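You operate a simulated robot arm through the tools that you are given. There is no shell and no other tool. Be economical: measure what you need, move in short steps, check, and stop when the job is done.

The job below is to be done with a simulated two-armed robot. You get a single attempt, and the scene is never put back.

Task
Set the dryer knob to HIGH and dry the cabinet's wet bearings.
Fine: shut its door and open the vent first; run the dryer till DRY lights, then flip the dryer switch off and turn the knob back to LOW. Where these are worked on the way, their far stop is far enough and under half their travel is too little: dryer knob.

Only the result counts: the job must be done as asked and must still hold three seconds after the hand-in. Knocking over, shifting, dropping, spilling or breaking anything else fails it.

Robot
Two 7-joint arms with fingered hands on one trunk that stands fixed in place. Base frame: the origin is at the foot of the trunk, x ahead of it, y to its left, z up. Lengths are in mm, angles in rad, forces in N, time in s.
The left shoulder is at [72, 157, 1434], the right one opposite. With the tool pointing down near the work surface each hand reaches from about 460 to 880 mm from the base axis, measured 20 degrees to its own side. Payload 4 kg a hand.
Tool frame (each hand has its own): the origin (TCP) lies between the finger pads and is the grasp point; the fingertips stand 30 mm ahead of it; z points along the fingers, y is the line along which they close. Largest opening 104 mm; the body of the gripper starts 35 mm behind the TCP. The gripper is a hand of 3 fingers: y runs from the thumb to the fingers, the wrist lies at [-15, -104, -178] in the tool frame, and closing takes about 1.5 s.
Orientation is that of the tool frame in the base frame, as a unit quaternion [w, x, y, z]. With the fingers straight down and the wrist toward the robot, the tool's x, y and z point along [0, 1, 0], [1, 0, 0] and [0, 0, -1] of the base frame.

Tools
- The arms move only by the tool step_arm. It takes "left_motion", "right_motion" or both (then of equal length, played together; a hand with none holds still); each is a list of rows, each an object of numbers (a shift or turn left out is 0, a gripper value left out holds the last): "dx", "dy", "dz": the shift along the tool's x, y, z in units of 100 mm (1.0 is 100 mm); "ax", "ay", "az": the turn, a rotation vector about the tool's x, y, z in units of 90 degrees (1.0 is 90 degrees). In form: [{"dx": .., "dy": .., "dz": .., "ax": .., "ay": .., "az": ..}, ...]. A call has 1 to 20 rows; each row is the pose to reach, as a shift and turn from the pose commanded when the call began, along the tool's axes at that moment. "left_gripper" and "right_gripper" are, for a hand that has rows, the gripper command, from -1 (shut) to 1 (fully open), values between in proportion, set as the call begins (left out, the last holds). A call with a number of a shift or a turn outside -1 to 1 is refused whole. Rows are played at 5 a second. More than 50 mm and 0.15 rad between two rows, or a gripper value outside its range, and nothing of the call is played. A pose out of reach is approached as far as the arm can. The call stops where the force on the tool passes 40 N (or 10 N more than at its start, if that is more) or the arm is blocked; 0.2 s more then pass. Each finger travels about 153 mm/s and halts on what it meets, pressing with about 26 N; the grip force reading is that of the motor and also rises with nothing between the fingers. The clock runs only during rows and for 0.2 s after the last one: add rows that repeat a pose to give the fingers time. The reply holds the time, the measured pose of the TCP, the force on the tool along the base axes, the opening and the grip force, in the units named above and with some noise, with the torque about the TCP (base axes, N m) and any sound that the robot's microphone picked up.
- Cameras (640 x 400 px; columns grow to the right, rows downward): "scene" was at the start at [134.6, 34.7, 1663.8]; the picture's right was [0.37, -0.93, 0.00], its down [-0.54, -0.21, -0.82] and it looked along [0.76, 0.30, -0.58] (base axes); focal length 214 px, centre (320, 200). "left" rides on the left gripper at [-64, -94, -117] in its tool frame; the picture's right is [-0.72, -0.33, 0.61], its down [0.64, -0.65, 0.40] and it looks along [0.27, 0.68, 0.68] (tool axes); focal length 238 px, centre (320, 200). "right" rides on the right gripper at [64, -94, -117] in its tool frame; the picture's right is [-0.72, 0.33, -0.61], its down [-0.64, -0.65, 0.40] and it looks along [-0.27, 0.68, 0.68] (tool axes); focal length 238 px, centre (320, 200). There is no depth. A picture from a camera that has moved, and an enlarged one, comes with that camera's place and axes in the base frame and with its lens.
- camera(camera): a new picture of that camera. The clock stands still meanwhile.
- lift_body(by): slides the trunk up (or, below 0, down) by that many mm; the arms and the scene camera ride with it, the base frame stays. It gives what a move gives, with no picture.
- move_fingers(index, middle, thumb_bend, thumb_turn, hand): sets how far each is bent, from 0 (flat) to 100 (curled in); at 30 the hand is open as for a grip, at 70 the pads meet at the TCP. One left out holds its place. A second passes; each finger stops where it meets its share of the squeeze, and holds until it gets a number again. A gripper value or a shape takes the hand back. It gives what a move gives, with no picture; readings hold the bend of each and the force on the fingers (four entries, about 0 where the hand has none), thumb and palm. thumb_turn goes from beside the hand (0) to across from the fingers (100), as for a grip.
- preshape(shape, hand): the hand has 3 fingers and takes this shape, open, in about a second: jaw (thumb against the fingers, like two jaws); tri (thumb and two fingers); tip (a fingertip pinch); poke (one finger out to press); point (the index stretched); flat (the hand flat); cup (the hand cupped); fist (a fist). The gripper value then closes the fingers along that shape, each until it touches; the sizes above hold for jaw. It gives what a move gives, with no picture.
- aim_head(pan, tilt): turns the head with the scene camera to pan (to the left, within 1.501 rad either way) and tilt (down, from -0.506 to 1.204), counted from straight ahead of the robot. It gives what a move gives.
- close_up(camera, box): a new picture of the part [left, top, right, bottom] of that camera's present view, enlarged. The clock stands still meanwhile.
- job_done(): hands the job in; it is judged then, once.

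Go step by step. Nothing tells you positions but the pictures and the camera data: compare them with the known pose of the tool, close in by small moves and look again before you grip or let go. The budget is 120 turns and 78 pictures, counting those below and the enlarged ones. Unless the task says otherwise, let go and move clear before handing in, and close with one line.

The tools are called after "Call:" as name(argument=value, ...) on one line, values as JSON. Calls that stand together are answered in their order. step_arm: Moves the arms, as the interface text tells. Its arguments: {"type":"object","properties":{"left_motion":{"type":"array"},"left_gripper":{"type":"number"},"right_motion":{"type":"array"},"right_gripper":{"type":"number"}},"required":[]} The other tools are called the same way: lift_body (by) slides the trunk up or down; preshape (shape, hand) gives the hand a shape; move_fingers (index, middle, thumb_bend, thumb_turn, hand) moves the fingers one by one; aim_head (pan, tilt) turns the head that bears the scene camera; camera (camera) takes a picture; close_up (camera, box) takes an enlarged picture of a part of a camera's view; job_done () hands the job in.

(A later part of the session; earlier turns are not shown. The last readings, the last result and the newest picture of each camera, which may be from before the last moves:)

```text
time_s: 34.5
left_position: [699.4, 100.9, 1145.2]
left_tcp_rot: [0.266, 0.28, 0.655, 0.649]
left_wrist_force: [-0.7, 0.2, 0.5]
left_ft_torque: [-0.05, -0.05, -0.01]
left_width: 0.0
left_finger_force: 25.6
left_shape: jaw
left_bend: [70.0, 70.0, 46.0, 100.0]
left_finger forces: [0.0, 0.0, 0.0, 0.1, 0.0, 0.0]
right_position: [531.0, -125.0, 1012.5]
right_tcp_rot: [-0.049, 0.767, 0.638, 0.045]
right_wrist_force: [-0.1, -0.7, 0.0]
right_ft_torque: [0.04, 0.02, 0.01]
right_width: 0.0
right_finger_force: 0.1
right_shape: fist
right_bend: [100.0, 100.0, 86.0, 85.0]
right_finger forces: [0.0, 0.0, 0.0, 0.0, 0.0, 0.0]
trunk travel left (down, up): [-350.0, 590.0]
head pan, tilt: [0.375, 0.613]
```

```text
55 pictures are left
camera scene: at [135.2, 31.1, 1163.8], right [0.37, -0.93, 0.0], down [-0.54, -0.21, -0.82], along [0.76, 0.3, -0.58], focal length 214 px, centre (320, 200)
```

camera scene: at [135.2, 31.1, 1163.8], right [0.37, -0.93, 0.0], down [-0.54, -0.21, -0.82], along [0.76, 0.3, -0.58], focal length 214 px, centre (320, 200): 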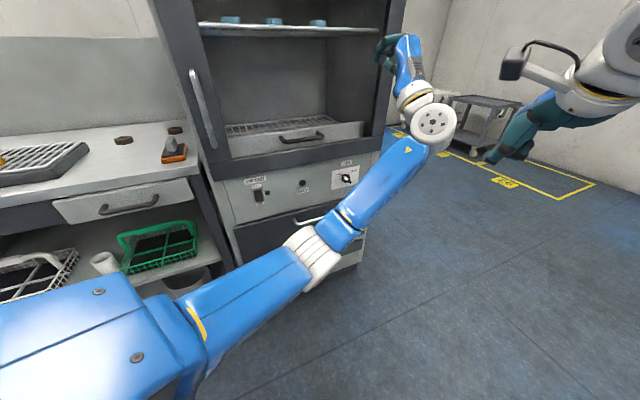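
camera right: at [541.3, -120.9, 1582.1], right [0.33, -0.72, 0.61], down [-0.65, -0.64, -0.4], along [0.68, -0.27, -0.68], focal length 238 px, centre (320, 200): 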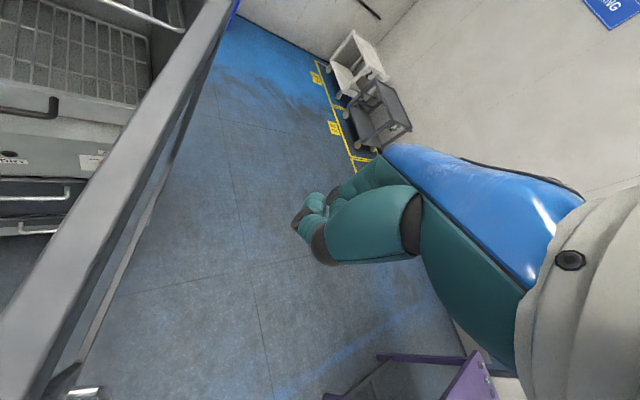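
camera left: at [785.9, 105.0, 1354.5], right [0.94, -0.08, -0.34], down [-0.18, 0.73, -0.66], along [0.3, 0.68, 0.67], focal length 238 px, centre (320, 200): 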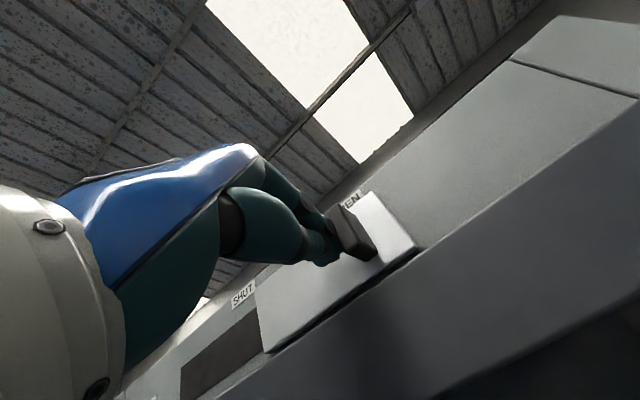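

All is clear, so I'll lower further and look at the panel.

Call:
lift_body(by=-200)

Call:
camera(camera="scene")

Call:
close_up(camera="scene", box=[220, 60, 380, 160])

```text
time_s: 36.6
left_position: [698.6, 101.5, 945.0]
left_tcp_rot: [0.266, 0.279, 0.655, 0.65]
left_wrist_force: [-0.4, -1.0, 0.1]
left_ft_torque: [0.02, -0.04, 0.0]
left_width: 0.0
left_finger_force: 25.9
left_shape: jaw
left_bend: [70.0, 70.0, 46.0, 100.0]
left_finger forces: [0.0, 0.0, 0.0, 0.1, 0.1, 0.0]
right_position: [530.0, -124.5, 812.7]
right_tcp_rot: [-0.048, 0.767, 0.639, 0.044]
right_wrist_force: [0.1, -0.9, 0.5]
right_ft_torque: [0.01, 0.0, 0.02]
right_width: 0.2
right_finger_force: 0.0
right_shape: fist
right_bend: [100.0, 100.0, 86.0, 85.0]
right_finger forces: [0.0, 0.0, 0.0, 0.0, 0.0, 0.0]
trunk travel left (down, up): [-150.0, 790.0]
head pan, tilt: [0.375, 0.613]
```

```text
54 pictures are left
camera scene: at [134.6, 31.3, 963.8], right [0.37, -0.93, 0.0], down [-0.54, -0.21, -0.82], along [0.76, 0.3, -0.58], focal length 214 px, centre (320, 200)
```

scene: 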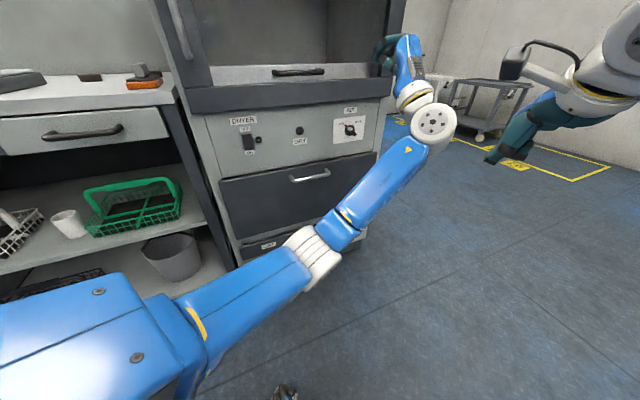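

```text
4.00 times, centred on (300, 110) of scene
camera zoom: at [134.6, 31.3, 963.8], right [0.37, -0.93, 0.0], down [-0.54, -0.21, -0.82], along [0.76, 0.3, -0.58], focal length 858 px, centre (400, 560)
```

zoom: 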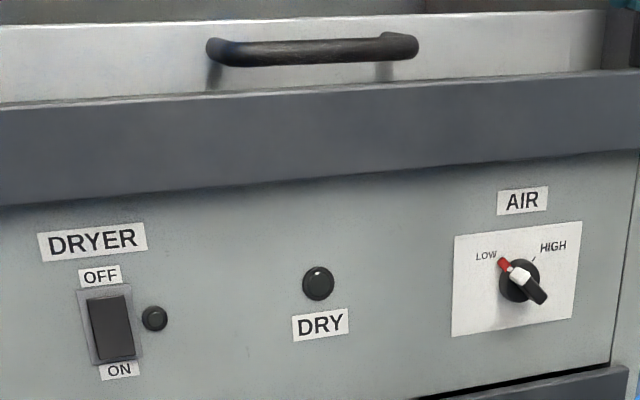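

The panel is clear now: the knob is near (896,215,725), LOW at upper left, HIGH at upper right, and the rocker switch is near (651,476,727) with ON at the bottom. I'll roll the left hand 45° so the jaws can take the knob bar across, and move toward it.

Call:
step_arm(left_motion=[{"az": 0.09}, {"az": 0.18}, {"az": 0.27}, {"az": 0.36}, {"az": 0.45}, {"az": 0.5}], left_gripper=-0.1)

Call:
step_arm(left_motion=[{"dx": -0.33, "dy": -0.19}, {"dx": -0.66, "dy": -0.38, "dz": 0.1}, {"dx": -1, "dy": -0.57, "dz": 0.2}])

Call:
step_arm(left_motion=[{"dx": -0.33, "dy": -0.19, "dz": 0.1}, {"dx": -0.66, "dy": -0.38, "dz": 0.3}, {"dx": -0.98, "dy": -0.56, "dz": 0.6}])

Call:
camera(camera="left")

Call:
camera(camera="scene")

```text
time_s: 38.0
left_position: [699.8, 103.3, 946.9]
left_tcp_rot: [-0.004, 0.51, 0.498, 0.702]
left_wrist_force: [0.4, -0.4, -1.2]
left_ft_torque: [0.01, 0.0, 0.01]
left_width: 46.7
left_finger_force: 0.1
left_shape: jaw
left_bend: [74.0, 47.0, 71.0, 100.0]
left_finger forces: [0.1, 0.0, 0.0, 0.1, 0.0, 0.1]
right_position: [530.1, -125.2, 812.4]
right_tcp_rot: [-0.047, 0.767, 0.638, 0.044]
right_wrist_force: [0.5, 0.6, 0.8]
right_ft_torque: [0.01, -0.02, -0.03]
right_width: 0.0
right_finger_force: 0.1
right_shape: fist
right_bend: [100.0, 100.0, 86.0, 85.0]
right_finger forces: [0.0, 0.1, 0.1, 0.0, 0.0, 0.0]
trunk travel left (down, up): [-150.0, 790.0]
head pan, tilt: [0.375, 0.613]
```

```text
time_s: 38.9
left_position: [734.8, 95.0, 833.4]
left_tcp_rot: [-0.004, 0.509, 0.499, 0.702]
left_wrist_force: [1.0, -0.3, -0.1]
left_ft_torque: [0.0, 0.0, 0.01]
left_width: 46.7
left_finger_force: 0.1
left_shape: jaw
left_bend: [74.0, 47.0, 71.0, 100.0]
left_finger forces: [0.0, 0.1, 0.1, 0.1, 0.0, 0.0]
right_position: [531.1, -124.2, 812.1]
right_tcp_rot: [-0.046, 0.767, 0.638, 0.044]
right_wrist_force: [0.4, 0.2, -0.5]
right_ft_torque: [-0.01, -0.02, 0.01]
right_width: 0.2
right_finger_force: 0.1
right_shape: fist
right_bend: [100.0, 100.0, 86.0, 85.0]
right_finger forces: [0.0, 0.1, 0.0, 0.0, 0.0, 0.1]
trunk travel left (down, up): [-150.0, 790.0]
head pan, tilt: [0.375, 0.613]
```

```text
time_s: 39.6
left_position: [792.2, 113.1, 721.2]
left_tcp_rot: [-0.004, 0.51, 0.498, 0.701]
left_wrist_force: [-0.6, -0.2, -0.2]
left_ft_torque: [0.0, -0.03, -0.01]
left_width: 46.4
left_finger_force: 0.0
left_shape: jaw
left_bend: [74.0, 47.0, 71.0, 100.0]
left_finger forces: [0.0, 0.0, 0.0, 0.1, 0.0, 0.0]
right_position: [531.9, -123.8, 812.7]
right_tcp_rot: [-0.048, 0.767, 0.638, 0.044]
right_wrist_force: [-0.4, -0.3, 0.4]
right_ft_torque: [-0.05, 0.0, -0.02]
right_width: 0.0
right_finger_force: 0.0
right_shape: fist
right_bend: [100.0, 100.0, 86.0, 85.0]
right_finger forces: [0.0, 0.0, 0.0, 0.1, 0.0, 0.1]
trunk travel left (down, up): [-150.0, 790.0]
head pan, tilt: [0.375, 0.613]
```

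```text
52 pictures are left
camera left: at [692.1, 45.9, 610.9], right [0.62, 0.23, -0.75], down [-0.36, 0.93, 0.0], along [0.7, 0.27, 0.66], focal length 238 px, centre (320, 200)
```

left: 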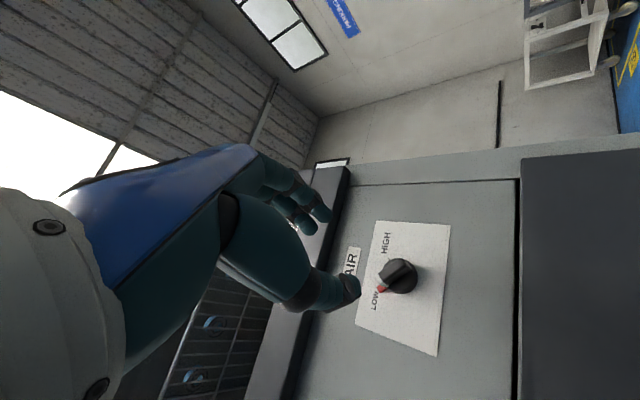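

```text
51 pictures are left
camera scene: at [135.2, 31.9, 963.6], right [0.37, -0.93, 0.0], down [-0.54, -0.21, -0.82], along [0.76, 0.3, -0.58], focal length 214 px, centre (320, 200)
```

scene: 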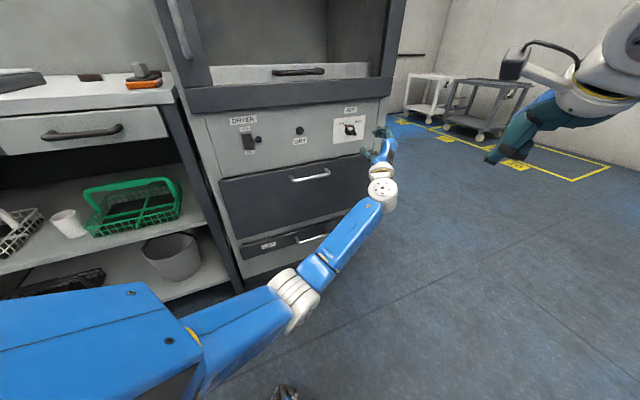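

The hand is well lined up with the knob (u and z within a few mm). I'll reopen the jaw fully, advance part way and look again.

Call:
preshape(hand="left", shape="jaw")

Call:
step_arm(left_motion=[{"dz": 0.3}, {"dz": 0.6}, {"dz": 0.75}])

Call:
camera(camera="left")

Call:
close_up(camera="scene", box=[300, 80, 420, 155])

```text
time_s: 40.5
left_position: [792.6, 112.2, 720.9]
left_tcp_rot: [-0.004, 0.509, 0.498, 0.702]
left_wrist_force: [-0.1, 0.3, 0.2]
left_ft_torque: [0.01, 0.02, -0.02]
left_width: 103.5
left_finger_force: 0.1
left_shape: jaw
left_bend: [30.0, 30.0, 30.0, 98.0]
left_finger forces: [0.0, 0.1, 0.0, 0.0, 0.0, 0.0]
right_position: [529.8, -124.6, 813.0]
right_tcp_rot: [-0.047, 0.767, 0.639, 0.044]
right_wrist_force: [-0.4, 0.0, 0.2]
right_ft_torque: [0.0, 0.01, 0.0]
right_width: 0.0
right_finger_force: 0.1
right_shape: fist
right_bend: [100.0, 100.0, 86.0, 85.0]
right_finger forces: [0.0, 0.1, 0.0, 0.1, 0.0, 0.0]
trunk travel left (down, up): [-150.0, 790.0]
head pan, tilt: [0.375, 0.613]
```

```text
time_s: 41.4
left_position: [846.1, 165.1, 720.2]
left_tcp_rot: [-0.004, 0.51, 0.499, 0.701]
left_wrist_force: [0.4, 0.6, 0.7]
left_ft_torque: [0.01, 0.02, 0.04]
left_width: 103.7
left_finger_force: 0.2
left_shape: jaw
left_bend: [30.0, 30.0, 30.0, 98.0]
left_finger forces: [0.1, 0.0, 0.0, 0.0, 0.0, 0.0]
right_position: [530.8, -122.8, 813.0]
right_tcp_rot: [-0.048, 0.767, 0.638, 0.044]
right_wrist_force: [-0.1, -0.8, 0.2]
right_ft_torque: [0.0, 0.0, 0.0]
right_width: 0.0
right_finger_force: 0.0
right_shape: fist
right_bend: [100.0, 100.0, 86.0, 85.0]
right_finger forces: [0.0, 0.0, 0.0, 0.0, 0.1, 0.0]
trunk travel left (down, up): [-150.0, 790.0]
head pan, tilt: [0.375, 0.613]
```

```text
50 pictures are left
camera left: at [746.8, 98.7, 610.0], right [0.62, 0.23, -0.75], down [-0.36, 0.93, 0.0], along [0.7, 0.27, 0.66], focal length 238 px, centre (320, 200)
```

left: 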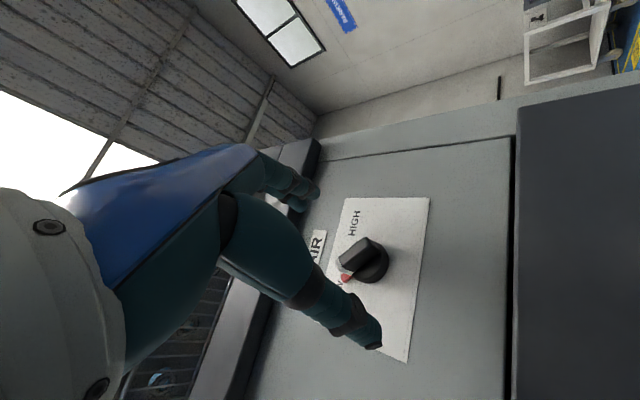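

```text
5.33 times, centred on (360, 118) of scene
camera zoom: at [134.8, 31.8, 963.7], right [0.37, -0.93, 0.0], down [-0.54, -0.21, -0.82], along [0.76, 0.3, -0.58], focal length 1144 px, centre (107, 640)
```

zoom: 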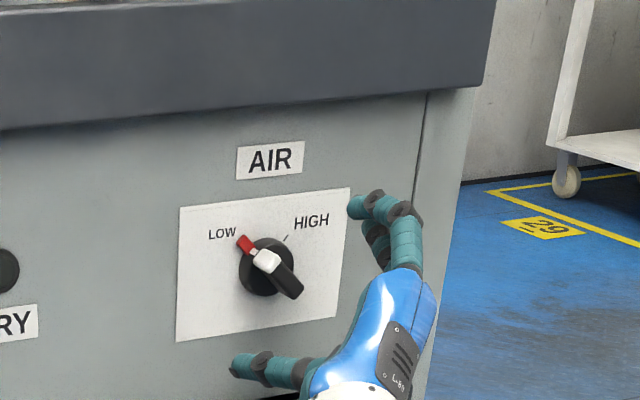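

The thumb and fingers straddle the knob bar properly. I'll advance and close on it.

Call:
step_arm(left_motion=[{"dz": 0.15}, {"dz": 0.3}, {"dz": 0.36}])

Call:
step_arm(left_motion=[{}, {}, {}, {}, {}, {}, {}, {}], left_gripper=-1)

Call:
camera(camera="left")

Call:
close_up(camera="scene", box=[300, 80, 420, 155])

```text
time_s: 42.1
left_position: [873.9, 194.2, 721.0]
left_tcp_rot: [-0.004, 0.51, 0.498, 0.701]
left_wrist_force: [0.8, -1.0, -0.2]
left_ft_torque: [-0.01, -0.01, 0.01]
left_width: 103.9
left_finger_force: 0.0
left_shape: jaw
left_bend: [30.0, 30.0, 30.0, 98.0]
left_finger forces: [0.0, 0.0, 0.1, 0.1, 0.0, 0.0]
right_position: [531.0, -124.7, 813.0]
right_tcp_rot: [-0.047, 0.767, 0.638, 0.044]
right_wrist_force: [0.4, 0.0, 1.4]
right_ft_torque: [-0.01, -0.01, 0.0]
right_width: 0.2
right_finger_force: 0.0
right_shape: fist
right_bend: [100.0, 100.0, 86.0, 85.0]
right_finger forces: [0.0, 0.0, 0.0, 0.1, 0.0, 0.0]
trunk travel left (down, up): [-150.0, 790.0]
head pan, tilt: [0.375, 0.613]
```

```text
time_s: 44.0
left_position: [872.6, 192.8, 721.2]
left_tcp_rot: [-0.004, 0.509, 0.499, 0.701]
left_wrist_force: [1.6, 1.4, 0.8]
left_ft_torque: [0.02, -0.05, -0.01]
left_width: 6.3
left_finger_force: 26.1
left_shape: jaw
left_bend: [72.0, 63.0, 70.0, 100.0]
left_finger forces: [15.2, 8.3, 0.1, 0.0, 23.0, 0.0]
right_position: [530.1, -123.7, 813.0]
right_tcp_rot: [-0.048, 0.767, 0.638, 0.044]
right_wrist_force: [0.0, 0.2, 0.0]
right_ft_torque: [0.03, 0.0, -0.01]
right_width: 0.3
right_finger_force: 0.0
right_shape: fist
right_bend: [100.0, 100.0, 86.0, 85.0]
right_finger forces: [0.0, 0.0, 0.0, 0.0, 0.1, 0.0]
trunk travel left (down, up): [-150.0, 790.0]
head pan, tilt: [0.375, 0.613]
```

```text
48 pictures are left
camera left: at [772.1, 125.2, 610.9], right [0.61, 0.23, -0.75], down [-0.36, 0.93, 0.0], along [0.7, 0.27, 0.66], focal length 238 px, centre (320, 200)
```

left: 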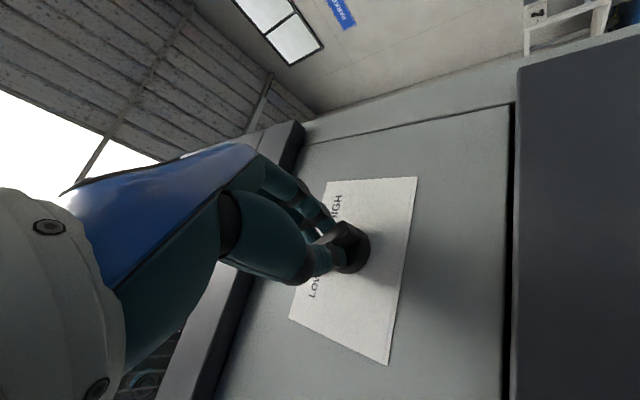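

```text
5.33 times, centred on (360, 118) of scene
camera zoom: at [134.9, 32.1, 963.7], right [0.37, -0.93, 0.0], down [-0.54, -0.21, -0.82], along [0.76, 0.3, -0.58], focal length 1144 px, centre (107, 640)
```

zoom: 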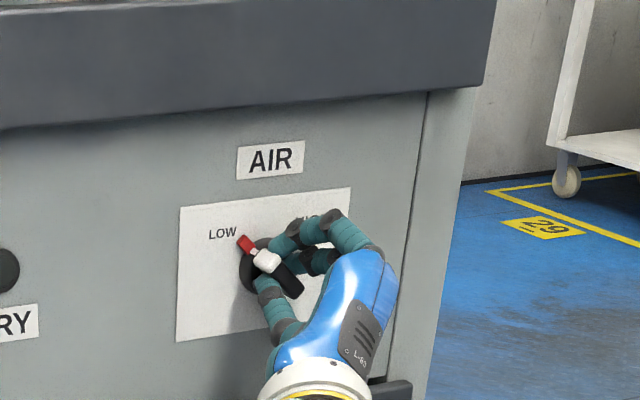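

The bar is gripped. I'll turn clockwise toward HIGH in small steps.

Call:
step_arm(left_motion=[{"az": 0.08}, {"az": 0.16}, {"az": 0.24}, {"az": 0.32}, {"az": 0.4}, {"az": 0.48}])

Call:
close_up(camera="scene", box=[300, 80, 420, 155])

```text
time_s: 45.4
left_position: [873.0, 192.7, 723.5]
left_tcp_rot: [-0.262, 0.656, 0.276, 0.652]
left_wrist_force: [10.7, -1.7, 9.1]
left_ft_torque: [0.1, -0.18, -0.23]
left_width: 6.3
left_finger_force: 26.1
left_shape: jaw
left_bend: [72.0, 63.0, 70.0, 100.0]
left_finger forces: [19.0, 10.6, 0.1, 0.1, 20.5, 0.1]
right_position: [529.9, -124.7, 812.4]
right_tcp_rot: [-0.047, 0.767, 0.638, 0.044]
right_wrist_force: [-0.8, -0.1, 0.1]
right_ft_torque: [-0.02, 0.0, 0.0]
right_width: 0.0
right_finger_force: 0.0
right_shape: fist
right_bend: [100.0, 100.0, 86.0, 85.0]
right_finger forces: [0.0, 0.1, 0.1, 0.0, 0.1, 0.1]
trunk travel left (down, up): [-150.0, 790.0]
head pan, tilt: [0.375, 0.613]
```

```text
5.33 times, centred on (360, 118) of scene
camera zoom: at [134.6, 31.1, 963.9], right [0.37, -0.93, 0.0], down [-0.54, -0.21, -0.82], along [0.76, 0.3, -0.58], focal length 1144 px, centre (107, 640)
```

zoom: 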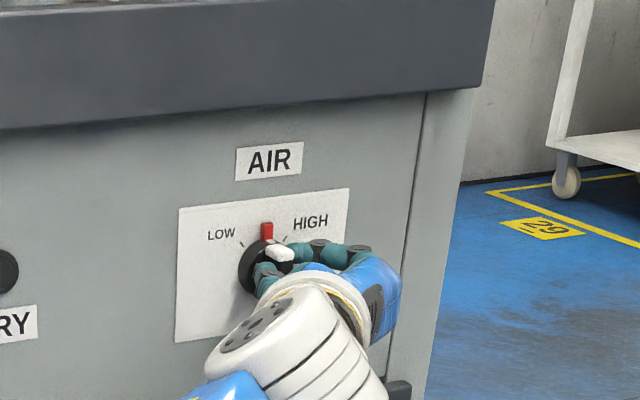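

The pointer turned halfway (now vertical). I'll continue to HIGH until the stop.

Call:
step_arm(left_motion=[{"az": 0.08}, {"az": 0.16}, {"az": 0.24}, {"az": 0.32}, {"az": 0.4}, {"az": 0.48}, {"az": 0.54}])

Call:
close_up(camera="scene", box=[300, 80, 420, 155])

```text
time_s: 47.0
left_position: [873.9, 190.9, 722.2]
left_tcp_rot: [-0.506, 0.71, -0.019, 0.489]
left_wrist_force: [20.1, -5.9, 13.2]
left_ft_torque: [-0.03, -0.4, -0.39]
left_width: 5.7
left_finger_force: 26.4
left_shape: jaw
left_bend: [72.0, 63.0, 70.0, 100.0]
left_finger forces: [18.9, 8.1, 0.1, 0.0, 24.0, 0.1]
right_position: [530.2, -126.5, 811.6]
right_tcp_rot: [-0.047, 0.767, 0.638, 0.045]
right_wrist_force: [0.4, -0.3, 0.4]
right_ft_torque: [0.01, 0.02, 0.03]
right_width: 0.1
right_finger_force: 0.1
right_shape: fist
right_bend: [100.0, 100.0, 86.0, 85.0]
right_finger forces: [0.1, 0.0, 0.1, 0.0, 0.0, 0.0]
trunk travel left (down, up): [-150.0, 790.0]
head pan, tilt: [0.375, 0.613]
```

```text
5.33 times, centred on (360, 118) of scene
camera zoom: at [134.7, 29.5, 964.0], right [0.37, -0.93, 0.0], down [-0.54, -0.21, -0.82], along [0.76, 0.3, -0.58], focal length 1144 px, centre (107, 640)
```

zoom: 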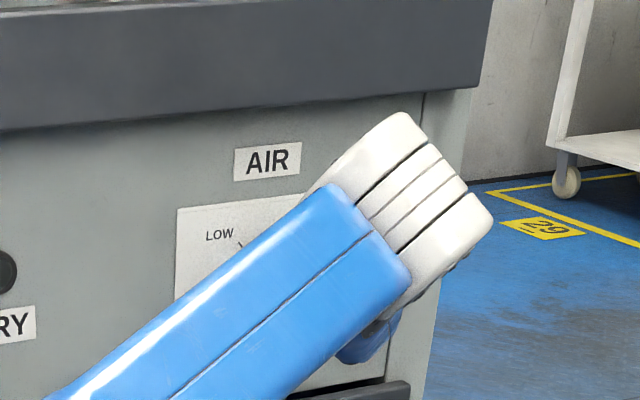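

The hand has turned about 92° and hides the pointer, so I'll look with the left camera.

Call:
camera(camera="left")

```text
44 pictures are left
camera left: at [712.5, 188.0, 750.8], right [-0.09, 0.96, -0.25], down [0.32, 0.27, 0.91], along [0.94, 0.0, -0.33], focal length 238 px, centre (320, 200)
```

left: 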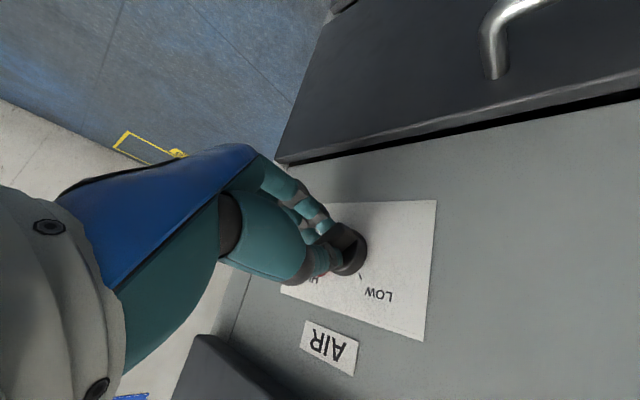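

I'll nudge a little further into the stop, then open, back off and check the pointer.

Call:
step_arm(left_motion=[{"az": 0.04}, {"az": 0.08}])

Call:
step_arm(left_motion=[{}, {}, {}, {}, {}, {}, {}, {}], left_gripper=1)

Call:
step_arm(left_motion=[{"dz": -0.3}, {"dz": -0.6}, {"dz": -1.0}])

Call:
camera(camera="left")

Call:
camera(camera="scene")

```text
time_s: 47.5
left_position: [874.4, 190.6, 723.4]
left_tcp_rot: [-0.536, 0.708, -0.064, 0.455]
left_wrist_force: [16.5, -7.9, 14.3]
left_ft_torque: [-0.05, -0.42, -0.38]
left_width: 5.6
left_finger_force: 25.6
left_shape: jaw
left_bend: [72.0, 64.0, 70.0, 100.0]
left_finger forces: [20.9, 7.2, 0.1, 0.0, 25.1, 0.1]
right_position: [530.0, -125.2, 813.1]
right_tcp_rot: [-0.048, 0.767, 0.639, 0.046]
right_wrist_force: [0.6, 0.8, -0.5]
right_ft_torque: [0.0, -0.02, 0.01]
right_width: 0.1
right_finger_force: 0.1
right_shape: fist
right_bend: [100.0, 100.0, 86.0, 85.0]
right_finger forces: [0.0, 0.0, 0.0, 0.0, 0.0, 0.0]
trunk travel left (down, up): [-150.0, 790.0]
head pan, tilt: [0.375, 0.613]
```

```text
time_s: 49.4
left_position: [874.6, 194.5, 720.8]
left_tcp_rot: [-0.536, 0.71, -0.063, 0.452]
left_wrist_force: [0.2, -0.5, -0.2]
left_ft_torque: [-0.01, -0.02, 0.02]
left_width: 103.5
left_finger_force: 0.0
left_shape: jaw
left_bend: [30.0, 30.0, 30.0, 98.0]
left_finger forces: [0.1, 0.1, 0.0, 0.0, 0.1, 0.0]
right_position: [530.7, -124.5, 813.9]
right_tcp_rot: [-0.047, 0.767, 0.639, 0.044]
right_wrist_force: [0.3, -0.8, 0.0]
right_ft_torque: [0.02, 0.02, 0.02]
right_width: 0.3
right_finger_force: 0.0
right_shape: fist
right_bend: [100.0, 100.0, 86.0, 85.0]
right_finger forces: [0.0, 0.0, 0.0, 0.0, 0.0, 0.0]
trunk travel left (down, up): [-150.0, 790.0]
head pan, tilt: [0.375, 0.613]
```

```text
time_s: 50.1
left_position: [799.8, 119.5, 719.6]
left_tcp_rot: [-0.536, 0.71, -0.061, 0.451]
left_wrist_force: [0.5, 0.5, -0.1]
left_ft_torque: [0.01, 0.01, -0.03]
left_width: 103.8
left_finger_force: 0.0
left_shape: jaw
left_bend: [30.0, 30.0, 30.0, 98.0]
left_finger forces: [0.1, 0.0, 0.1, 0.1, 0.0, 0.1]
right_position: [530.6, -124.3, 812.3]
right_tcp_rot: [-0.047, 0.767, 0.638, 0.045]
right_wrist_force: [-0.5, -0.1, 0.5]
right_ft_torque: [-0.01, 0.03, 0.03]
right_width: 0.1
right_finger_force: 0.0
right_shape: fist
right_bend: [100.0, 100.0, 86.0, 85.0]
right_finger forces: [0.1, 0.0, 0.0, 0.0, 0.0, 0.0]
trunk travel left (down, up): [-150.0, 790.0]
head pan, tilt: [0.375, 0.613]
```

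```text
43 pictures are left
camera left: at [642.6, 113.3, 761.9], right [-0.11, 0.98, -0.16], down [0.4, 0.19, 0.9], along [0.91, 0.04, -0.42], focal length 238 px, centre (320, 200)
```

left: 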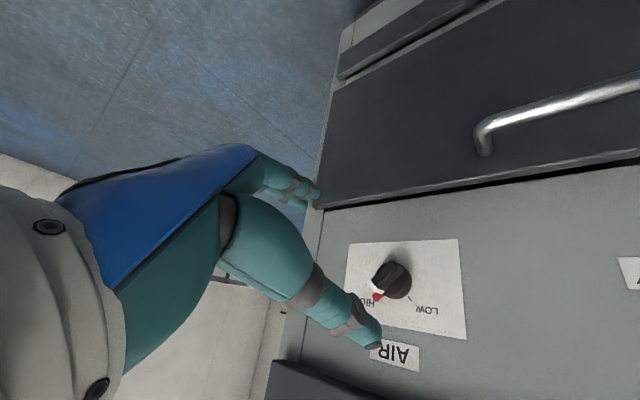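

```text
42 pictures are left
camera scene: at [134.7, 31.2, 963.8], right [0.37, -0.93, 0.0], down [-0.54, -0.21, -0.82], along [0.76, 0.3, -0.58], focal length 214 px, centre (320, 200)
```

scene: 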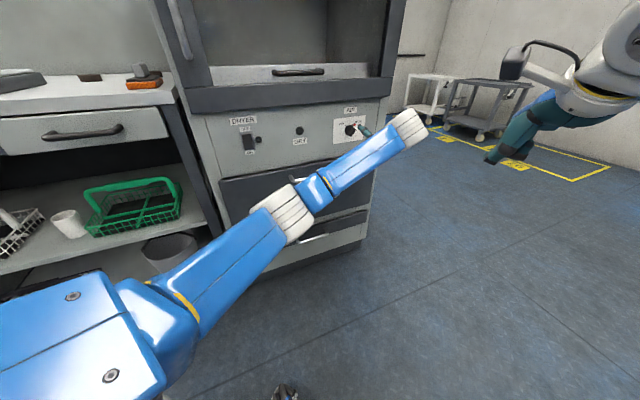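

The red pointer stands at HIGH. Next I'll roll the left hand level, give it the poke shape and move left toward the switch.

Call:
step_arm(left_motion=[{"az": -0.09}, {"az": -0.18}, {"az": -0.27}, {"az": -0.36}, {"az": -0.45}, {"az": -0.54}, {"az": -0.59}])

Call:
preshape(hand="left", shape="poke")

Call:
step_arm(left_motion=[{"dy": -0.4}, {"dy": -0.8}, {"dy": -1.0}])

Call:
step_arm(left_motion=[{"dy": -0.4}, {"dy": -0.8}, {"dy": -1.0}])

Call:
camera(camera="left")

Call:
camera(camera="scene")

```text
time_s: 51.8
left_position: [801.6, 123.5, 724.0]
left_tcp_rot: [-0.277, 0.663, 0.262, 0.645]
left_wrist_force: [0.0, -0.3, 0.4]
left_ft_torque: [-0.02, -0.01, 0.04]
left_width: 103.7
left_finger_force: 0.0
left_shape: jaw
left_bend: [30.0, 30.0, 30.0, 98.0]
left_finger forces: [0.0, 0.1, 0.1, 0.1, 0.2, 0.1]
right_position: [529.6, -124.0, 812.9]
right_tcp_rot: [-0.046, 0.767, 0.638, 0.044]
right_wrist_force: [-0.7, 0.4, 0.6]
right_ft_torque: [0.0, -0.02, -0.01]
right_width: 0.0
right_finger_force: 0.0
right_shape: fist
right_bend: [100.0, 100.0, 86.0, 85.0]
right_finger forces: [0.1, 0.0, 0.0, 0.0, 0.0, 0.0]
trunk travel left (down, up): [-150.0, 790.0]
head pan, tilt: [0.375, 0.613]
```

```text
time_s: 52.6
left_position: [801.8, 122.5, 724.0]
left_tcp_rot: [-0.277, 0.663, 0.261, 0.644]
left_wrist_force: [0.3, -0.1, -0.9]
left_ft_torque: [0.0, 0.01, 0.0]
left_width: 0.0
left_finger_force: 0.0
left_shape: poke
left_bend: [70.0, 70.0, 100.0, 100.0]
left_finger forces: [0.0, 0.0, 0.1, 0.1, 0.1, 0.0]
right_position: [529.8, -123.8, 812.7]
right_tcp_rot: [-0.048, 0.767, 0.639, 0.044]
right_wrist_force: [0.1, -0.6, 0.2]
right_ft_torque: [-0.01, -0.02, 0.02]
right_width: 0.1
right_finger_force: 0.0
right_shape: fist
right_bend: [100.0, 100.0, 86.0, 85.0]
right_finger forces: [0.0, 0.0, 0.0, 0.1, 0.0, 0.1]
trunk travel left (down, up): [-150.0, 790.0]
head pan, tilt: [0.375, 0.613]
```

```text
time_s: 53.5
left_position: [726.3, 194.7, 725.6]
left_tcp_rot: [-0.277, 0.663, 0.261, 0.644]
left_wrist_force: [-0.4, 0.1, 0.1]
left_ft_torque: [0.0, -0.01, -0.01]
left_width: 0.1
left_finger_force: 0.0
left_shape: poke
left_bend: [70.0, 70.0, 100.0, 100.0]
left_finger forces: [0.1, 0.0, 0.1, 0.0, 0.0, 0.0]
right_position: [530.0, -123.8, 813.0]
right_tcp_rot: [-0.047, 0.767, 0.638, 0.044]
right_wrist_force: [-0.5, -0.5, 0.0]
right_ft_torque: [0.03, -0.01, 0.02]
right_width: 0.0
right_finger_force: 0.1
right_shape: fist
right_bend: [100.0, 100.0, 86.0, 85.0]
right_finger forces: [0.0, 0.1, 0.1, 0.0, 0.0, 0.1]
trunk travel left (down, up): [-150.0, 790.0]
head pan, tilt: [0.375, 0.613]
```

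```text
time_s: 54.2
left_position: [659.4, 266.8, 728.7]
left_tcp_rot: [-0.277, 0.664, 0.261, 0.644]
left_wrist_force: [0.5, 0.3, 0.0]
left_ft_torque: [-0.02, -0.01, 0.01]
left_width: 0.0
left_finger_force: 0.0
left_shape: poke
left_bend: [70.0, 70.0, 100.0, 100.0]
left_finger forces: [0.0, 0.0, 0.0, 0.0, 0.0, 0.1]
right_position: [531.2, -122.7, 812.8]
right_tcp_rot: [-0.046, 0.767, 0.639, 0.044]
right_wrist_force: [0.7, -0.6, 0.7]
right_ft_torque: [0.0, 0.02, 0.0]
right_width: 0.0
right_finger_force: 0.0
right_shape: fist
right_bend: [100.0, 100.0, 86.0, 85.0]
right_finger forces: [0.0, 0.0, 0.1, 0.0, 0.0, 0.1]
trunk travel left (down, up): [-150.0, 790.0]
head pan, tilt: [0.375, 0.613]
```

```text
41 pictures are left
camera left: at [507.9, 252.3, 669.8], right [0.18, 0.67, -0.72], down [-0.15, 0.74, 0.65], along [0.97, -0.01, 0.24], focal length 238 px, centre (320, 200)
```

left: 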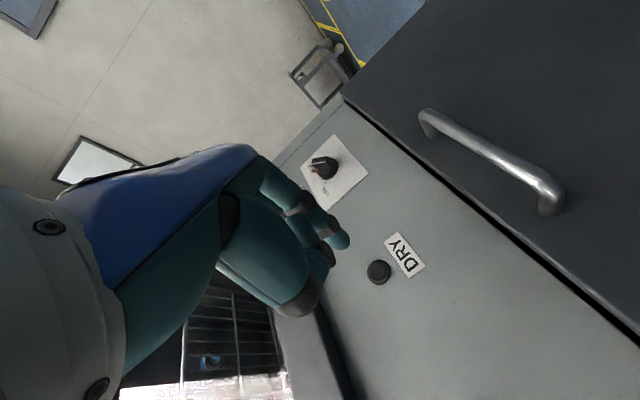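

```text
40 pictures are left
camera scene: at [134.3, 32.5, 963.8], right [0.37, -0.93, 0.0], down [-0.54, -0.21, -0.82], along [0.76, 0.3, -0.58], focal length 214 px, centre (320, 200)
```

scene: 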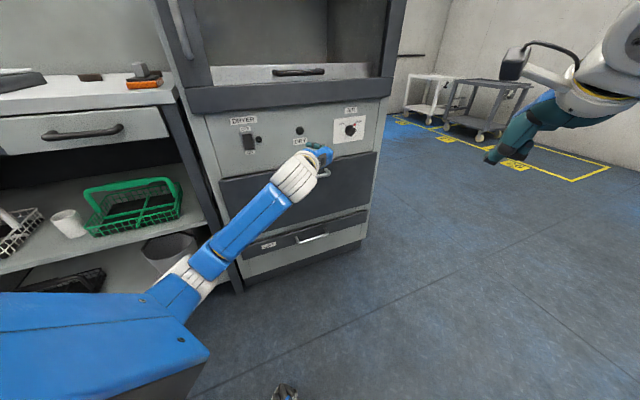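

The poke tip shows about 30 mm ahead of the TCP as expected. I'll check closely whether one or two fingers are out.

Call:
close_up(camera="left", box=[230, 140, 390, 340])

Call:
move_fingers(hand="left", middle=100)

Call:
close_up(camera="left", box=[230, 140, 390, 340])

```text
2.00 times, centred on (310, 240) of left
camera zoom: at [507.9, 252.3, 669.8], right [0.18, 0.67, -0.72], down [-0.15, 0.74, 0.65], along [0.97, -0.01, 0.24], focal length 477 px, centre (340, 120)
```

zoom: 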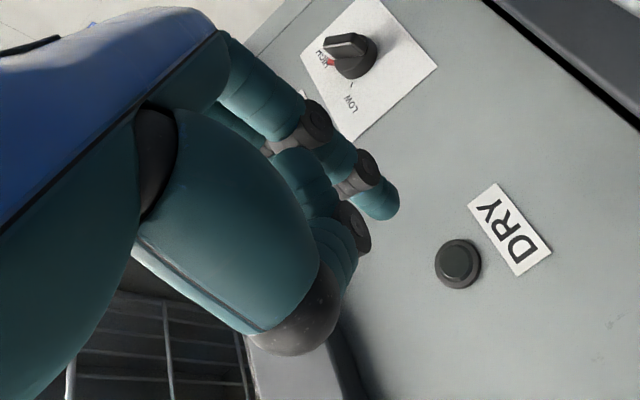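

```text
time_s: 55.2
left_position: [659.1, 267.1, 729.9]
left_tcp_rot: [-0.276, 0.663, 0.262, 0.645]
left_wrist_force: [0.6, 0.1, 1.1]
left_ft_torque: [-0.02, -0.04, 0.02]
left_width: 29.9
left_finger_force: 0.1
left_shape: fingers
left_bend: [70.0, 100.0, 100.0, 100.0]
left_finger forces: [0.0, 0.1, 0.1, 0.0, 0.0, 0.0]
right_position: [530.7, -122.6, 813.1]
right_tcp_rot: [-0.047, 0.767, 0.638, 0.044]
right_wrist_force: [0.0, 0.0, 0.1]
right_ft_torque: [0.03, 0.01, 0.0]
right_width: 0.1
right_finger_force: 0.1
right_shape: fist
right_bend: [100.0, 100.0, 86.0, 85.0]
right_finger forces: [0.0, 0.1, 0.1, 0.1, 0.0, 0.0]
trunk travel left (down, up): [-150.0, 790.0]
head pan, tilt: [0.375, 0.613]
```

```text
2.00 times, centred on (310, 240) of left
camera zoom: at [508.3, 252.2, 669.9], right [0.18, 0.67, -0.72], down [-0.15, 0.74, 0.65], along [0.97, -0.01, 0.24], focal length 477 px, centre (340, 120)
```

zoom: 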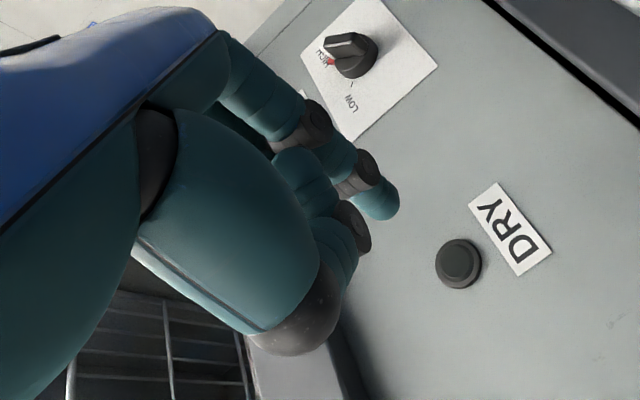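

Only the index tip remains forward, about at tool (-6, 3, 30). I'll move left another 156 mm to face the switch and look.

Call:
step_arm(left_motion=[{"dy": -0.4}, {"dy": -0.8}, {"dy": -1.0}])

Call:
step_arm(left_motion=[{"dy": -0.3}, {"dy": -0.56, "dx": -0.1}, {"dy": -0.56, "dx": -0.1, "dz": 0.4}])

Call:
camera(camera="left")

Call:
close_up(camera="scene", box=[200, 100, 320, 175])

```text
time_s: 56.0
left_position: [591.0, 336.1, 732.4]
left_tcp_rot: [-0.276, 0.663, 0.261, 0.644]
left_wrist_force: [-0.6, -0.6, -0.7]
left_ft_torque: [-0.03, -0.03, 0.0]
left_width: 30.1
left_finger_force: 0.0
left_shape: fingers
left_bend: [70.0, 100.0, 100.0, 100.0]
left_finger forces: [0.0, 0.0, 0.0, 0.0, 0.0, 0.0]
right_position: [530.1, -123.5, 813.5]
right_tcp_rot: [-0.047, 0.767, 0.638, 0.044]
right_wrist_force: [0.2, -0.2, 0.0]
right_ft_torque: [-0.01, 0.0, -0.03]
right_width: 0.2
right_finger_force: 0.1
right_shape: fist
right_bend: [100.0, 100.0, 86.0, 85.0]
right_finger forces: [0.0, 0.0, 0.1, 0.0, 0.0, 0.1]
trunk travel left (down, up): [-150.0, 790.0]
head pan, tilt: [0.375, 0.613]
```

```text
time_s: 56.9
left_position: [578.2, 403.4, 723.5]
left_tcp_rot: [-0.277, 0.664, 0.261, 0.644]
left_wrist_force: [0.5, 0.1, 0.2]
left_ft_torque: [0.01, -0.02, 0.03]
left_width: 29.9
left_finger_force: 0.1
left_shape: fingers
left_bend: [70.0, 100.0, 100.0, 100.0]
left_finger forces: [0.1, 0.0, 0.1, 0.0, 0.0, 0.0]
right_position: [530.7, -122.5, 813.5]
right_tcp_rot: [-0.046, 0.767, 0.638, 0.043]
right_wrist_force: [-0.2, 0.8, 0.0]
right_ft_torque: [0.02, 0.02, 0.01]
right_width: 0.1
right_finger_force: 0.0
right_shape: fist
right_bend: [100.0, 100.0, 86.0, 85.0]
right_finger forces: [0.1, 0.0, 0.0, 0.0, 0.0, 0.1]
trunk travel left (down, up): [-150.0, 790.0]
head pan, tilt: [0.375, 0.613]
```

```text
37 pictures are left
camera left: at [428.0, 388.4, 665.0], right [0.18, 0.67, -0.72], down [-0.15, 0.74, 0.65], along [0.97, -0.01, 0.24], focal length 238 px, centre (320, 200)
```

left: 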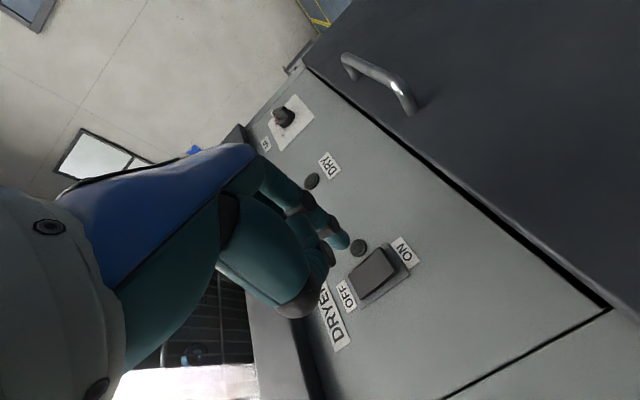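

```text
5.33 times, centred on (260, 138) of scene
camera zoom: at [134.3, 33.3, 963.7], right [0.37, -0.93, 0.0], down [-0.54, -0.21, -0.82], along [0.76, 0.3, -0.58], focal length 1144 px, centre (640, 533)
```

zoom: 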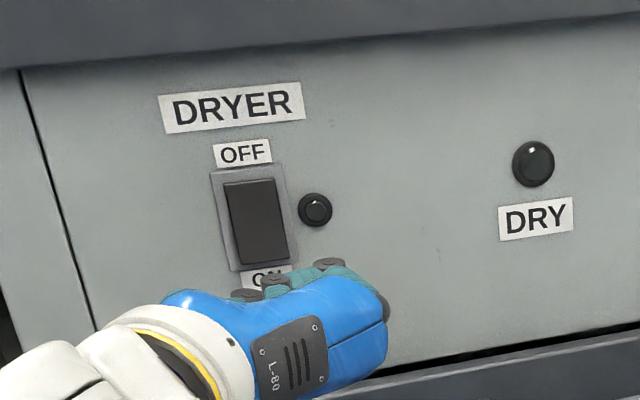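

The tip is aligned sideways with the switch; its ON half is at about (651,474,711). I'll drop 7 mm and press in until contact.

Call:
step_arm(left_motion=[{"dx": -0.07, "dz": 0.2}, {"dx": -0.07, "dz": 0.45}, {"dx": -0.07, "dz": 0.55}, {"dx": -0.07, "dz": 0.62}, {"dx": -0.07, "dz": 0.68}, {"dx": -0.07, "dz": 0.74}, {"dx": -0.07, "dz": 0.8}, {"dx": -0.07, "dz": 0.86}])

Call:
camera(camera="left")

Call:
close_up(camera="scene", box=[200, 100, 320, 175])

```text
time_s: 58.5
left_position: [634.6, 452.9, 711.6]
left_tcp_rot: [-0.27, 0.669, 0.259, 0.642]
left_wrist_force: [-11.5, -13.8, -5.2]
left_ft_torque: [-0.18, 0.1, 0.03]
left_width: 27.9
left_finger_force: 7.1
left_shape: fingers
left_bend: [70.0, 100.0, 100.0, 100.0]
left_finger forces: [14.6, 0.0, 0.0, 0.0, 0.0, 0.0]
right_position: [529.0, -124.3, 813.7]
right_tcp_rot: [-0.046, 0.767, 0.639, 0.044]
right_wrist_force: [0.9, -0.2, 0.0]
right_ft_torque: [-0.02, 0.0, -0.04]
right_width: 0.1
right_finger_force: 0.0
right_shape: fist
right_bend: [100.0, 100.0, 86.0, 85.0]
right_finger forces: [0.0, 0.0, 0.0, 0.1, 0.1, 0.0]
trunk travel left (down, up): [-150.0, 790.0]
head pan, tilt: [0.375, 0.613]
heard: click
stopped in row 8 (left hand): the force on the tool passed its limit at 44 N (the readings are from after the stop); the commanded pose is now the measured one
```

```text
35 pictures are left
camera left: at [482.4, 440.5, 653.2], right [0.19, 0.66, -0.73], down [-0.13, 0.75, 0.65], along [0.97, -0.02, 0.23], focal length 238 px, centre (320, 200)
```

left: 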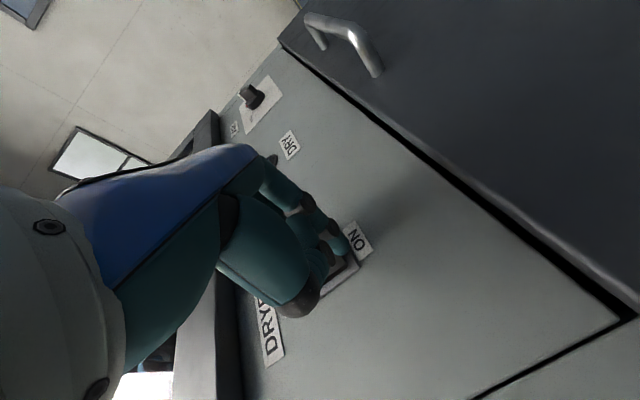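

```text
5.33 times, centred on (260, 138) of scene
camera zoom: at [133.5, 31.4, 964.0], right [0.37, -0.93, 0.0], down [-0.54, -0.21, -0.82], along [0.76, 0.3, -0.58], focal length 1144 px, centre (640, 533)
```

zoom: 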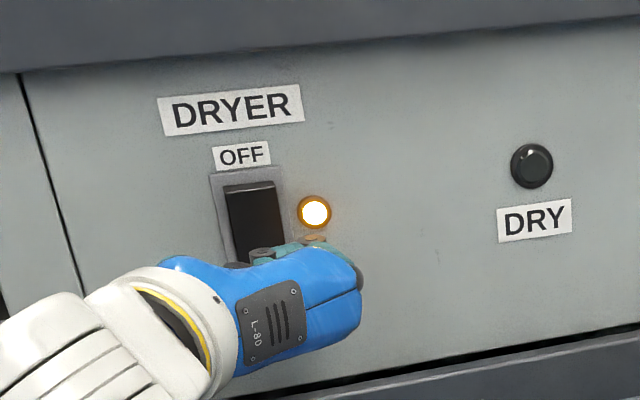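

There was a click and the dryer lamp lit. I'll back off, move up to the OFF half's height, and wait for DRY.

Call:
step_arm(left_motion=[{"dz": -0.2}, {"dz": -0.4}, {"dz": -0.5, "dx": 0.2}, {"dz": -0.5, "dx": 0.31}, {"dz": -0.5, "dx": 0.31}, {"dz": -0.5, "dx": 0.31}, {"dz": -0.5, "dx": 0.31}, {"dz": -0.5, "dx": 0.31}, {"dz": -0.5, "dx": 0.31}, {"dz": -0.5, "dx": 0.31}, {"dz": -0.5, "dx": 0.31}, {"dz": -0.5, "dx": 0.31}, {"dz": -0.5, "dx": 0.31}, {"dz": -0.5, "dx": 0.31}, {"dz": -0.5, "dx": 0.31}, {"dz": -0.5, "dx": 0.31}, {"dz": -0.5, "dx": 0.31}, {"dz": -0.5, "dx": 0.31}, {"dz": -0.5, "dx": 0.31}, {"dz": -0.5, "dx": 0.31}])

Call:
close_up(camera="scene", box=[200, 80, 392, 200])

```text
time_s: 62.7
left_position: [599.9, 421.8, 742.5]
left_tcp_rot: [-0.271, 0.668, 0.26, 0.643]
left_wrist_force: [-1.9, 0.4, 0.8]
left_ft_torque: [-0.03, -0.02, -0.03]
left_width: 29.7
left_finger_force: 0.1
left_shape: fingers
left_bend: [70.0, 100.0, 100.0, 100.0]
left_finger forces: [0.0, 0.0, 0.0, 0.0, 0.0, 0.0]
right_position: [529.2, -123.6, 813.9]
right_tcp_rot: [-0.046, 0.766, 0.639, 0.045]
right_wrist_force: [-0.9, 0.7, 0.2]
right_ft_torque: [0.01, 0.04, 0.04]
right_width: 0.0
right_finger_force: 0.0
right_shape: fist
right_bend: [100.0, 100.0, 86.0, 85.0]
right_finger forces: [0.0, 0.1, 0.1, 0.0, 0.0, 0.1]
trunk travel left (down, up): [-150.0, 790.0]
head pan, tilt: [0.375, 0.613]
```

```text
3.33 times, centred on (296, 140) of scene
camera zoom: at [134.0, 33.2, 963.8], right [0.37, -0.93, 0.0], down [-0.54, -0.21, -0.82], along [0.76, 0.3, -0.58], focal length 715 px, centre (400, 400)
```

zoom: 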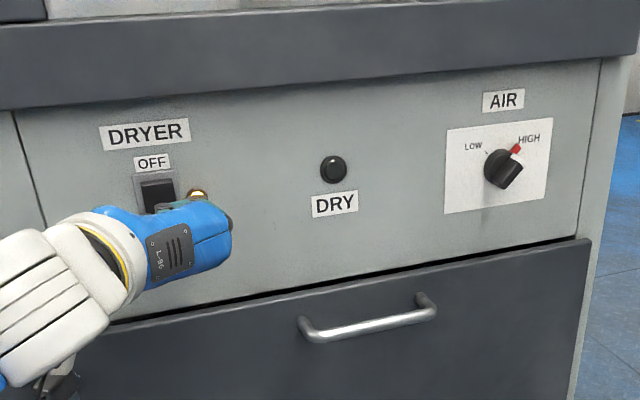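

The knob is at HIGH and the dryer is running, but DRY is not lit yet, so I'll wait.

Call:
step_arm(left_motion=[{}, {}, {}, {}, {}, {}, {}, {}, {}, {}, {}, {}, {}, {}, {}, {}, {}, {}, {}, {}])

Call:
step_arm(left_motion=[{}, {}, {}, {}, {}, {}, {}, {}, {}, {}, {}, {}, {}, {}, {}, {}, {}, {}, {}, {}])

Call:
close_up(camera="scene", box=[200, 80, 392, 200])

```text
time_s: 66.9
left_position: [599.6, 421.0, 743.9]
left_tcp_rot: [-0.271, 0.668, 0.259, 0.643]
left_wrist_force: [-0.6, 0.6, -0.1]
left_ft_torque: [0.0, 0.01, 0.02]
left_width: 29.6
left_finger_force: 0.0
left_shape: fingers
left_bend: [70.0, 100.0, 100.0, 100.0]
left_finger forces: [0.0, 0.0, 0.0, 0.1, 0.0, 0.0]
right_position: [528.4, -122.6, 813.1]
right_tcp_rot: [-0.046, 0.767, 0.639, 0.045]
right_wrist_force: [-0.1, -0.7, 0.7]
right_ft_torque: [0.01, 0.0, -0.05]
right_width: 0.0
right_finger_force: 0.0
right_shape: fist
right_bend: [100.0, 100.0, 86.0, 85.0]
right_finger forces: [0.0, 0.0, 0.1, 0.0, 0.0, 0.0]
trunk travel left (down, up): [-150.0, 790.0]
head pan, tilt: [0.375, 0.613]
```

```text
time_s: 71.1
left_position: [599.4, 422.5, 742.9]
left_tcp_rot: [-0.271, 0.668, 0.26, 0.643]
left_wrist_force: [-0.4, 0.5, 0.0]
left_ft_torque: [0.01, 0.01, -0.01]
left_width: 29.7
left_finger_force: 0.1
left_shape: fingers
left_bend: [70.0, 100.0, 100.0, 100.0]
left_finger forces: [0.0, 0.0, 0.1, 0.0, 0.0, 0.0]
right_position: [529.0, -122.3, 813.9]
right_tcp_rot: [-0.046, 0.767, 0.639, 0.044]
right_wrist_force: [0.6, 0.2, -0.6]
right_ft_torque: [-0.03, 0.01, -0.02]
right_width: 0.0
right_finger_force: 0.1
right_shape: fist
right_bend: [100.0, 100.0, 86.0, 85.0]
right_finger forces: [0.0, 0.1, 0.0, 0.0, 0.0, 0.1]
trunk travel left (down, up): [-150.0, 790.0]
head pan, tilt: [0.375, 0.613]
```

```text
3.33 times, centred on (296, 140) of scene
camera zoom: at [134.0, 33.2, 963.8], right [0.37, -0.93, 0.0], down [-0.54, -0.21, -0.82], along [0.76, 0.3, -0.58], focal length 715 px, centre (400, 400)
```

zoom: 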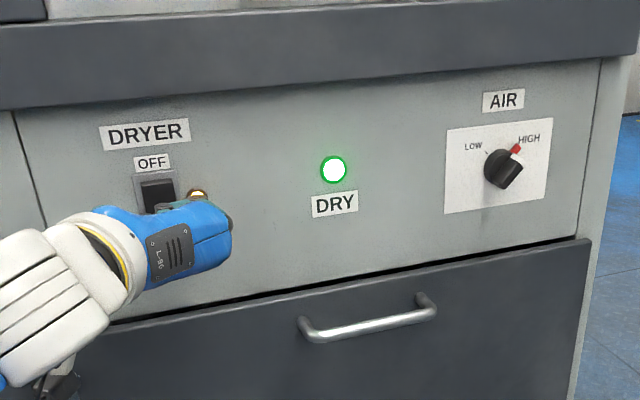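

DRY is lit. Now I'll press the OFF half.

Call:
step_arm(left_motion=[{"dx": 0.05, "dy": -0.03, "dz": 0.15}, {"dx": 0.05, "dy": -0.03, "dz": 0.25}, {"dx": 0.05, "dy": -0.03, "dz": 0.31}, {"dx": 0.05, "dy": -0.03, "dz": 0.37}, {"dx": 0.05, "dy": -0.03, "dz": 0.43}, {"dx": 0.05, "dy": -0.03, "dz": 0.49}, {"dx": 0.05, "dy": -0.03, "dz": 0.55}])

Call:
step_arm(left_motion=[{"dz": -0.25}, {"dz": -0.5}, {"dz": -0.8}])

Call:
close_up(camera="scene", box=[200, 80, 392, 200])

```text
time_s: 72.6
left_position: [631.0, 449.0, 751.6]
left_tcp_rot: [-0.261, 0.668, 0.254, 0.649]
left_wrist_force: [-14.7, -22.8, 4.0]
left_ft_torque: [-0.18, 0.12, 0.04]
left_width: 26.6
left_finger_force: 13.2
left_shape: fingers
left_bend: [70.0, 100.0, 100.0, 100.0]
left_finger forces: [26.2, 0.0, 0.0, 0.0, 0.1, 0.0]
right_position: [527.3, -123.0, 814.4]
right_tcp_rot: [-0.046, 0.766, 0.639, 0.046]
right_wrist_force: [-0.6, 0.6, 0.1]
right_ft_torque: [-0.05, -0.01, 0.0]
right_width: 0.1
right_finger_force: 0.1
right_shape: fist
right_bend: [100.0, 100.0, 86.0, 85.0]
right_finger forces: [0.0, 0.1, 0.1, 0.0, 0.0, 0.0]
trunk travel left (down, up): [-150.0, 790.0]
head pan, tilt: [0.375, 0.613]
heard: click
stopped in row 7 (left hand): the force on the tool passed its limit at 42 N (the readings are from after the stop); the commanded pose is now the measured one
```

```text
time_s: 73.4
left_position: [577.3, 398.7, 749.5]
left_tcp_rot: [-0.265, 0.669, 0.257, 0.645]
left_wrist_force: [-0.4, 0.0, 0.0]
left_ft_torque: [0.0, 0.02, 0.05]
left_width: 29.8
left_finger_force: 0.0
left_shape: fingers
left_bend: [70.0, 100.0, 100.0, 100.0]
left_finger forces: [0.1, 0.0, 0.0, 0.0, 0.0, 0.0]
right_position: [529.0, -122.9, 814.7]
right_tcp_rot: [-0.046, 0.767, 0.638, 0.045]
right_wrist_force: [0.6, 0.0, -0.1]
right_ft_torque: [-0.01, 0.02, -0.04]
right_width: 0.0
right_finger_force: 0.0
right_shape: fist
right_bend: [100.0, 100.0, 86.0, 85.0]
right_finger forces: [0.0, 0.0, 0.0, 0.0, 0.1, 0.0]
trunk travel left (down, up): [-150.0, 790.0]
head pan, tilt: [0.375, 0.613]
```

```text
3.33 times, centred on (296, 140) of scene
camera zoom: at [133.9, 32.6, 963.8], right [0.37, -0.93, 0.0], down [-0.54, -0.21, -0.82], along [0.76, 0.3, -0.58], focal length 715 px, centre (400, 400)
```

zoom: 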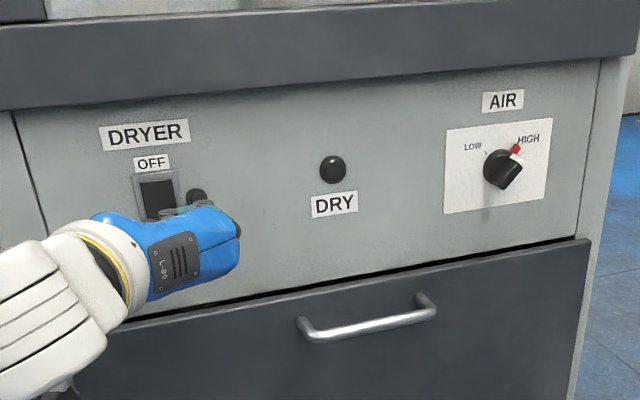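

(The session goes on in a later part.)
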